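You operate a simulated robot arm through the tools that you are given. There is no shell and no other tool. Be economical: measure what you need, move in short steps, check, and stop when the job is done.

Carry out the task below with a simulated robot arm. There is one attempt and no reset: what you move stays moved.

TASK
Switch the blue toggle on.

It is judged by the outcome, as a careful person would: the job done as asked, and still so three seconds after it is handed in. It fails if anything else is knocked over, pushed out of place, dropped, spilled or broken.

THE ROBOT
A 7-joint arm with a two-finger parallel gripper, fixed in place. Base frame: the origin is at the foot of the arm, x ahead of it, y to its left, z up. Lengths are in cm, angles in rad, forces in N, time in s.
With the tool pointing down near the work surface it reaches from about 22 to 60 cm from the base axis. Its first joint turns from -1.152 to 1.152 rad. Payload 2.6 kg.
Tool frame: the origin (TCP) lies between the finger pads and is the grasp point; the fingertips stand 3 cm ahead of it; z points along the fingers, y is the line along which they close. The gripper opens to 9.4 cm. The fingers are 2.8 cm wide and 1 cm thick; the gripper's body (5 by 9.6 cm) begins 5.5 cm behind the TCP.
Orientation is told as [roll, pitch, yaw] about the base's x, y, z axes, in that order, counted from this pose: with the fingers straight down and closing along the base's y, the tool's x points along the base's -x, its y along +y and its z along -z.

THE INTERFACE
- The arm moves only by the tool servo_tool. Its argument "rows" is one flat list of numbers, 7 for each row, row after row: the shift along the base's x, y, z in cm, then the turn, a rotation vector about the base's x, y, z in rad, then the gripper command, from -1 (shut) to 1 (fully open), values between in proportion. In form: [tx, ty, tz, rx, ry, rz, grip, tx, ty, tz, rx, ry, rz, grip, ...]. A call has 1 to 12 rows; each row is the pose to reach, as a shift and turn from the pose commanded when the call began. A row lasts 0.2 s, in which the tool goes at most 5 cm and 0.15 rad; a call with a longer step from one row to the next is refused whole, and so is a gripper value outside its range. A pose out of reach is approached as far as the arm can. The call stops where the force on the tool passes 40 N (or 10 N more than at its start, if that is more) or the arm is blocked; 0.2 s more then pass. The fingers move at their own pace (about 7.2 cm/s each) and stop on an object; they squeeze with about 21 N. The grip force told is the motor's: it shows also when the fingers shut on nothing. Time passes only in rows, and 0.2 s behind the last, so rows that repeat a pose let the fingers close. It gives the time, the measured TCP pose, the force on the tool (base axes), the opening and the grip force at its end, in the units of the frame above (readings bear some noise), and new pictures: "pictures" is both (left out), scene, wrist or none.
- Cameras (640 x 400 px; columns grow to the right, rows downward): "scene" is fixed at [0.08, 40.84, 59.31]; the picture's right is [-0.98, -0.22, 0.00], its down [-0.06, 0.29, -0.96] and it looks along [0.21, -0.93, -0.29] (base axes); focal length 374 px, centre (320, 200). "wrist" rides on the gripper at [-3.7, 0, -5.8] in the tool frame; the picture's right is [0.00, -1.00, 0.00], its down [0.97, 0.00, -0.24] and it looks along [0.24, 0.00, 0.97] (tool axes); focal length 218 px, centre (320, 200).
- probe_pixels(camera, pixels): for up to 12 pixels [column, row] of the newest picture of that camera ("zoom" is the newest enlarged one), the place [x, y, z] in the base frame of the surface seen there, good to about 0.3 cm. No time passes.
- zoom(camera, box): a new picture of the part [left, top, right, bottom] of that camera's present view, enlarged. No time passes.
- job_done(): hands the job in; it is judged then, once.

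Work in short steps. Measure before you move; look again where a grasp or a placing could have gone wrong, and mend it. You have 60 turns and 120 pictures in all, the two below and enlarged ones among them. Open the gripper and draw the arm clear of the work before you hand the job in, unless the task says otherwise; then end with one line.

The tools are called as name(argument=value, ...) on one line, values as JSON. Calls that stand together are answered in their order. servo_tool: Moves the arm, as the interface text tells. Its arguments: {"type":"object","properties":{"rows":{"type":"array","items":{"type":"number"}},"pictures":{"type":"string","enum":["both","scene","wrist","none"]}},"required":["rows"]} The other tools are called the same way: probe_pixels (camera, pixels) gives the place of the surface under pixels of a picture; zoom (camera, box) takes an enlarged picture of a part of a camera's view; job_done () hands the job in.

At the start:

```text
time_s: 0.0
eef_pos: [28.25, -30.9, 34.63]
tool_rot: [0.0, -0.001, 0.0]
wrist_force: [-0.1, 0.5, 0.1]
finger_gap: 9.37
gripper_force: 0.1
```

scene: 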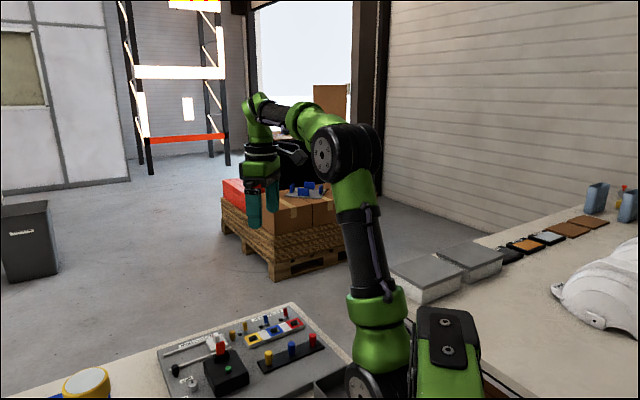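
wrist: 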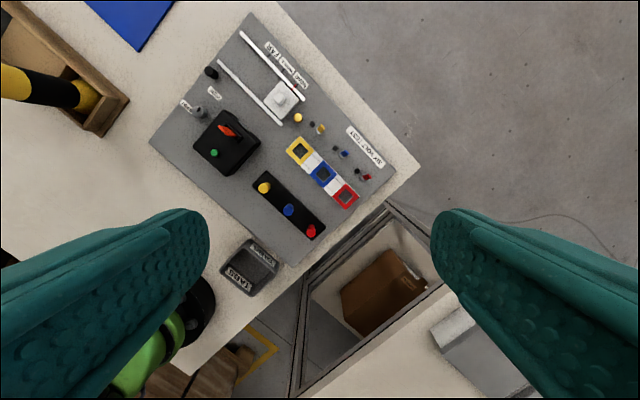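

I zoom in on the panel in both views to identify the blue toggle.

zoom(camera="wrist", box=[240, 90, 400, 250])

zoom(camera="scene", box=[150, 295, 350, 400])

```text
2.50 times, centred on (320, 170) of wrist
```

zoom: 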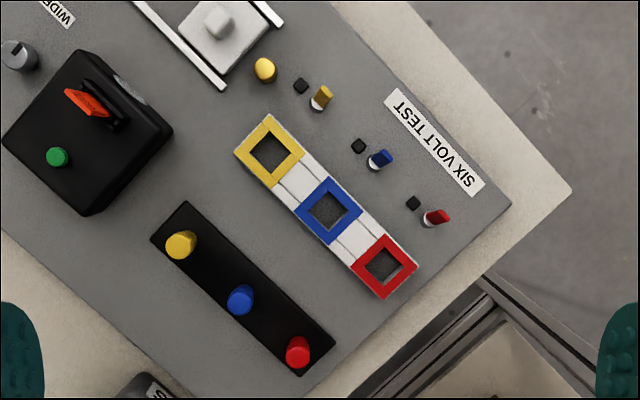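

```text
3.20 times, centred on (250, 348) of scene
```

zoom: 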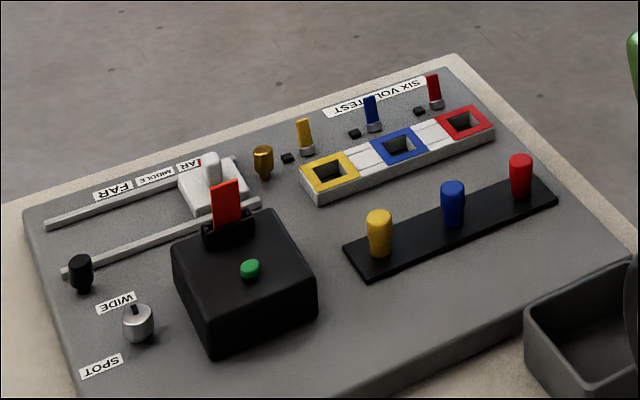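

The blue toggle is at wrist-zoom (380,158), with a collar at its base, a bat handle and a small dark square beside it. I probe these to get its lean.

probe_pixels(camera="zoom", pixels=[[373, 97], [372, 110], [372, 122], [373, 129], [355, 133], [420, 110], [435, 80], [435, 104], [304, 125], [307, 151], [263, 160], [398, 147]])

zoom(camera="wrist", box=[310, 120, 390, 190])

zoom(camera="scene", box=[235, 310, 305, 354])

```text
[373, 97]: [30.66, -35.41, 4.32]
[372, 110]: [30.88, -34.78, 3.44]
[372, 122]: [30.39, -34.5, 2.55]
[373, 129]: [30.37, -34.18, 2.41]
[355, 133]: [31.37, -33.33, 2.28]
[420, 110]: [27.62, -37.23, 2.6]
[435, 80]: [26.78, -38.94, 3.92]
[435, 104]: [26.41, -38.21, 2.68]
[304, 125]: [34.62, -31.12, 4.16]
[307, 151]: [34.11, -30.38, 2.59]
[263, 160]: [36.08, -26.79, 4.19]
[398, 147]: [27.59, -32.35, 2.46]
```

```text
5.71 times, centred on (350, 155) of wrist
```

zoom: 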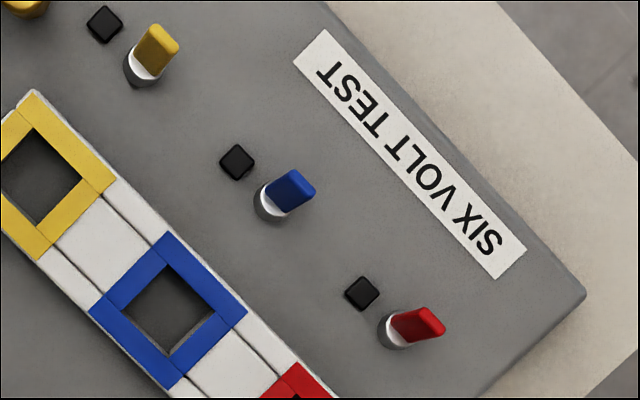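

```text
9.09 times, centred on (270, 332) of scene
```

zoom: 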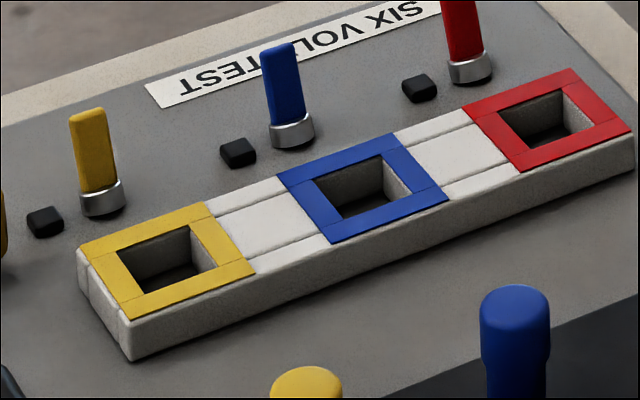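

The blue toggle's collar is near (30.4,-34.3) and its tip near (30.7,-35.4,4.4). It leans toward the label, like its neighbours, so I take it to be off and plan to flip it toward the socket strip. I move above it with the tool turned 45° and look closer.

servo_tool(rows=[0.5, -0.8, -3, 0, 0, 0.13, 1, 1, -1.6, -6, 0, 0, 0.26, 1, 1.5, -2.4, -9, 0, 0, 0.39, 1, 2, -3.2, -12, 0, 0, 0.52, 1, 2.5, -4, -15, 0, 0, 0.65, 1, 2.9, -5.1, -18, 0, 0, 0.785, 1, 2.9, -5.1, -18, 0, 0, 0.785, 1])

```text
time_s: 1.6
eef_pos: [31.08, -36.08, 16.58]
tool_rot: [0.001, 0.001, 0.787]
wrist_force: [-0.2, 0.1, 0.3]
finger_gap: 9.42
gripper_force: 0.1
```

scene: 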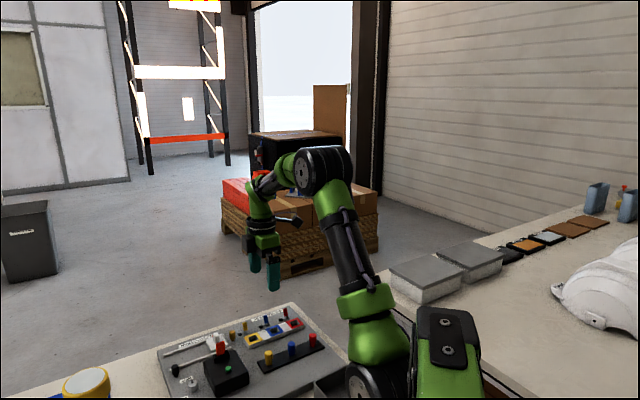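
wrist: 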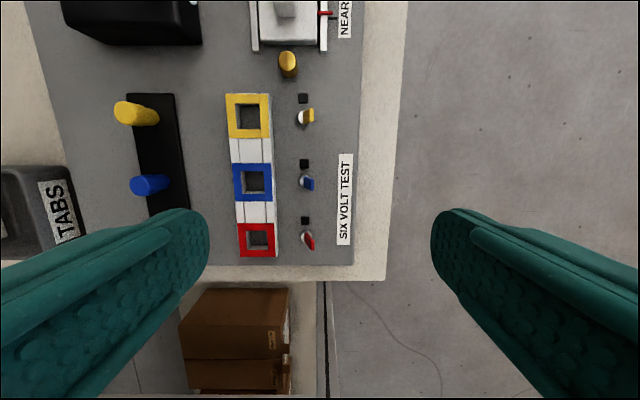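

In the wrist picture the toggles lean right, toward the label, even though they sit left of centre, so the lean is real. I probe the closer view.

zoom(camera="wrist", box=[220, 80, 380, 260])

probe_pixels(camera="wrist", pixels=[[310, 185], [309, 181], [303, 179], [304, 164], [289, 182], [268, 168], [340, 185], [312, 116], [302, 118], [311, 244], [265, 207], [290, 70]])

```text
2.22 times, centred on (300, 170) of wrist
```

zoom: 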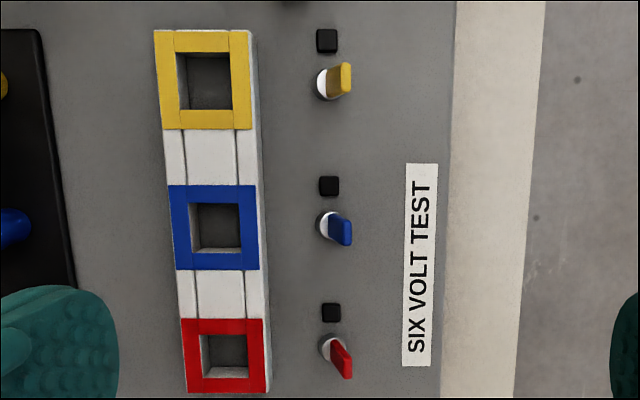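

```text
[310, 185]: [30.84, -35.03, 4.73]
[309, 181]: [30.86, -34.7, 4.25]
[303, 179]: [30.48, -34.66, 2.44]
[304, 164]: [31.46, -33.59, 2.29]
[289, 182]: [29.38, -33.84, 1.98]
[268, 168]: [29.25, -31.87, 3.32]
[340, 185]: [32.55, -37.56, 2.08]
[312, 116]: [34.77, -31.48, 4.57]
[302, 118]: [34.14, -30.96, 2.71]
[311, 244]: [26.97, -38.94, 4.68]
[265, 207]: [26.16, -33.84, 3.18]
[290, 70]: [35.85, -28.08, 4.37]
```

Panel is at z≈2, strip top at 3.3, toggle tip at about (30.9,-35.2,4.7). I shut the fingers and descend on the label side of the toggle, to TCP (32.5,-36.6,6.4).

servo_tool(rows=[1.35, -0.6, 0, 0, 0, 0, -1, 1.35, -0.6, 0, 0, 0, 0, -1, 1.35, -0.6, 0, 0, 0, 0, -1, 1.35, -0.6, -3, 0, 0, 0, -1, 1.35, -0.6, -6, 0, 0, 0, -1, 1.35, -0.6, -8.5, 0, 0, 0, -1, 1.35, -0.6, -10.2, 0, 0, 0, -1, 1.35, -0.6, -10.2, 0, 0, 0, -1])

zoom(camera="scene", box=[215, 280, 335, 355])

```text
time_s: 3.4
eef_pos: [32.28, -36.56, 6.14]
tool_rot: [0.001, 0.0, 0.784]
wrist_force: [-0.2, -0.4, -0.2]
finger_gap: 0.0
gripper_force: 20.8
```

scene: 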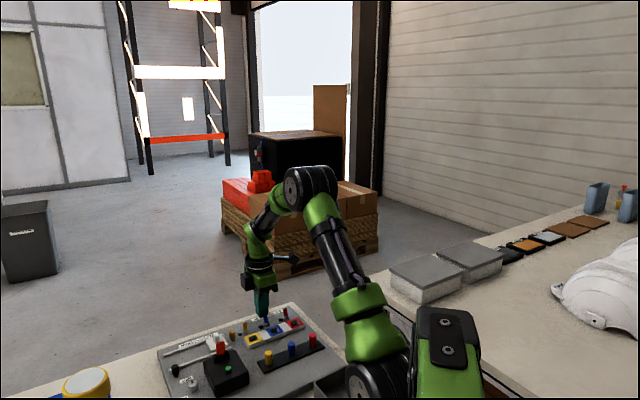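
wrist: 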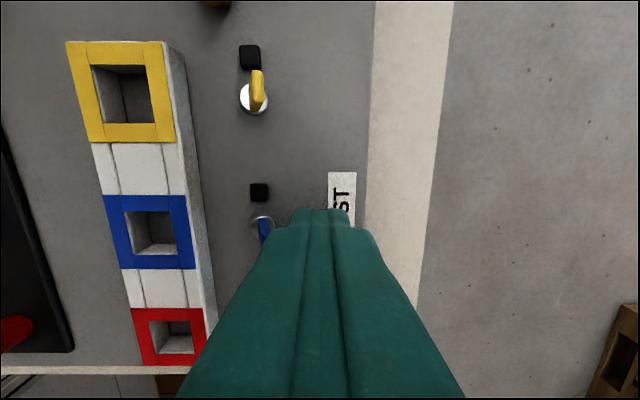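

```text
5.33 times, centred on (275, 318) of scene
```

zoom: 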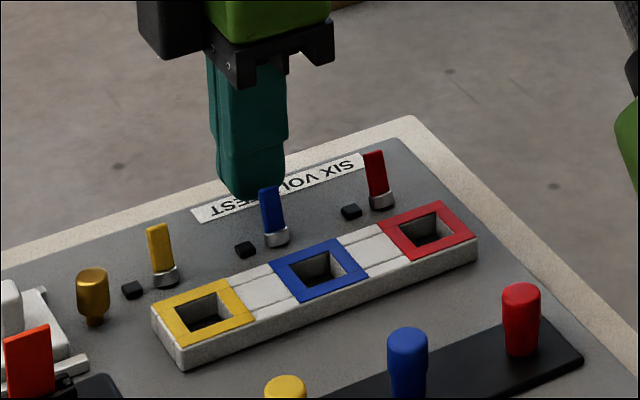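

The fingertips stand just outside the blue toggle (wrist (265,230)), clear of its neighbours. I push slowly inward along (-0.7,+0.7).

servo_tool(rows=[-0.28, 0.28, 0, 0, 0, 0, -1, -0.56, 0.56, 0, 0, 0, 0, -1, -0.84, 0.84, 0, 0, 0, 0, -1, -1.12, 1.12, 0, 0, 0, 0, -1, -1.35, 1.35, 0, 0, 0, 0, -1, -1.55, 1.55, 0, 0, 0, 0, -1, -1.7, 1.7, 0, 0, 0, 0, -1])

zoom(camera="scene", box=[215, 280, 335, 355])

```text
time_s: 5.0
eef_pos: [30.92, -35.07, 6.3]
tool_rot: [-0.01, 0.002, 0.787]
wrist_force: [13.7, -14.2, -8.1]
finger_gap: 0.02
gripper_force: 21.7
```

scene: 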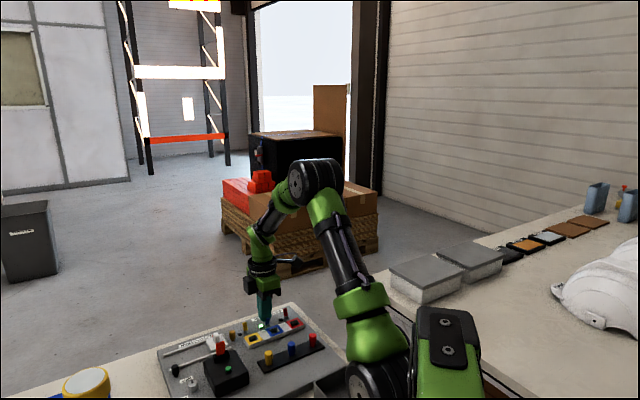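
wrist: 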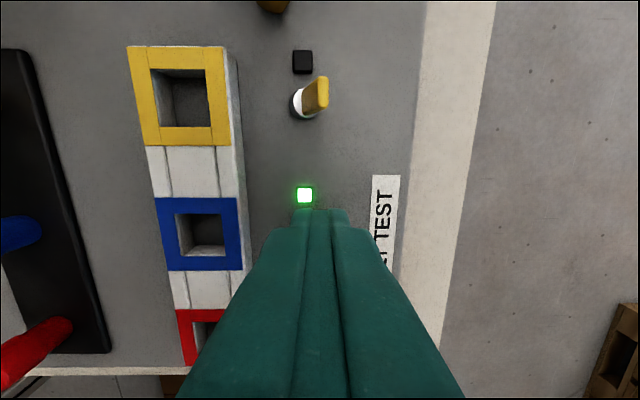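

```text
5.33 times, centred on (275, 318) of scene
```

zoom: 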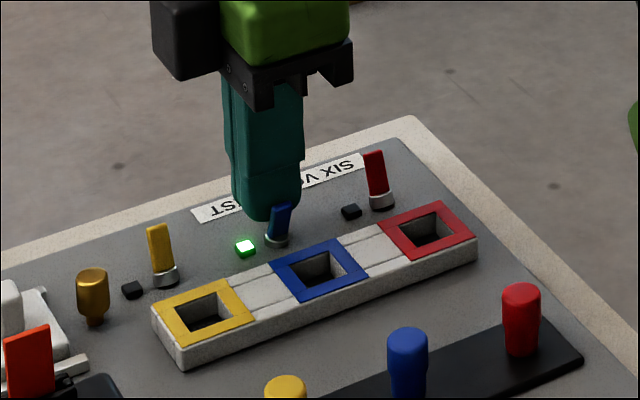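

The lamp beside the blue toggle is lit green and the force (about 20 N) shows the lever is at its stop. I back off, rise clear and open the gripper, then check that it stays on.

servo_tool(rows=[0.5, -0.5, 0, 0, 0, 0, -1, 1.2, -1.2, 0, 0, 0, 0, -1, 1.4, -1.4, 3, 0, 0, 0, -1, 1.4, -1.4, 7, 0, 0, 0, -1, 1.4, -1.4, 11, 0, 0, 0, 0, 1.4, -1.4, 15, 0, 0, 0, 1, 1.4, -1.4, 17, 0, 0, 0, 1, 1.4, -1.4, 17, 0, 0, 0, 1, 1.4, -1.4, 17, 0, 0, 0, 1])

zoom(camera="scene", box=[215, 290, 335, 365])

```text
time_s: 7.0
eef_pos: [32.34, -36.39, 23.3]
tool_rot: [0.002, -0.001, 0.785]
wrist_force: [0.5, 0.7, -0.5]
finger_gap: 9.39
gripper_force: 0.1
```

scene: 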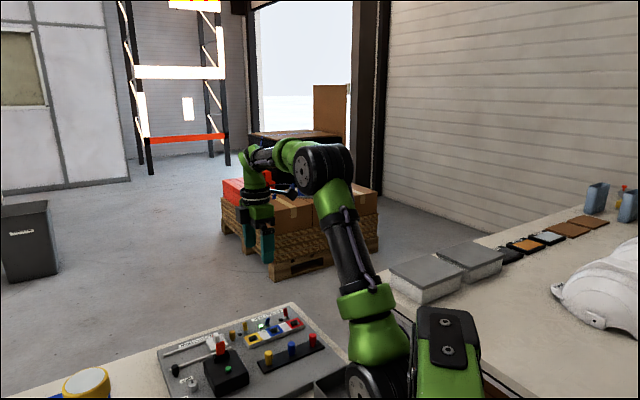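
wrist: 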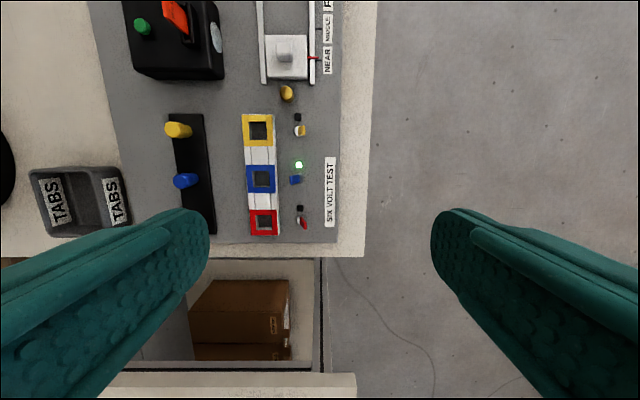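

```text
5.33 times, centred on (275, 328) of scene
```

zoom: 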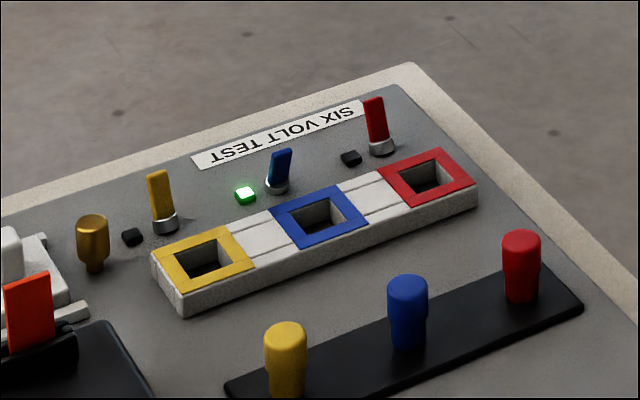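

The blue toggle has stayed flipped with its lamp lit, the others are unchanged, and the arm is clear with the gripper open. I hand the job in.

job_done()

```text
The job is handed in.
```

The blue toggle is switched on: its lamp is lit green, and nothing else on the panel was moved.
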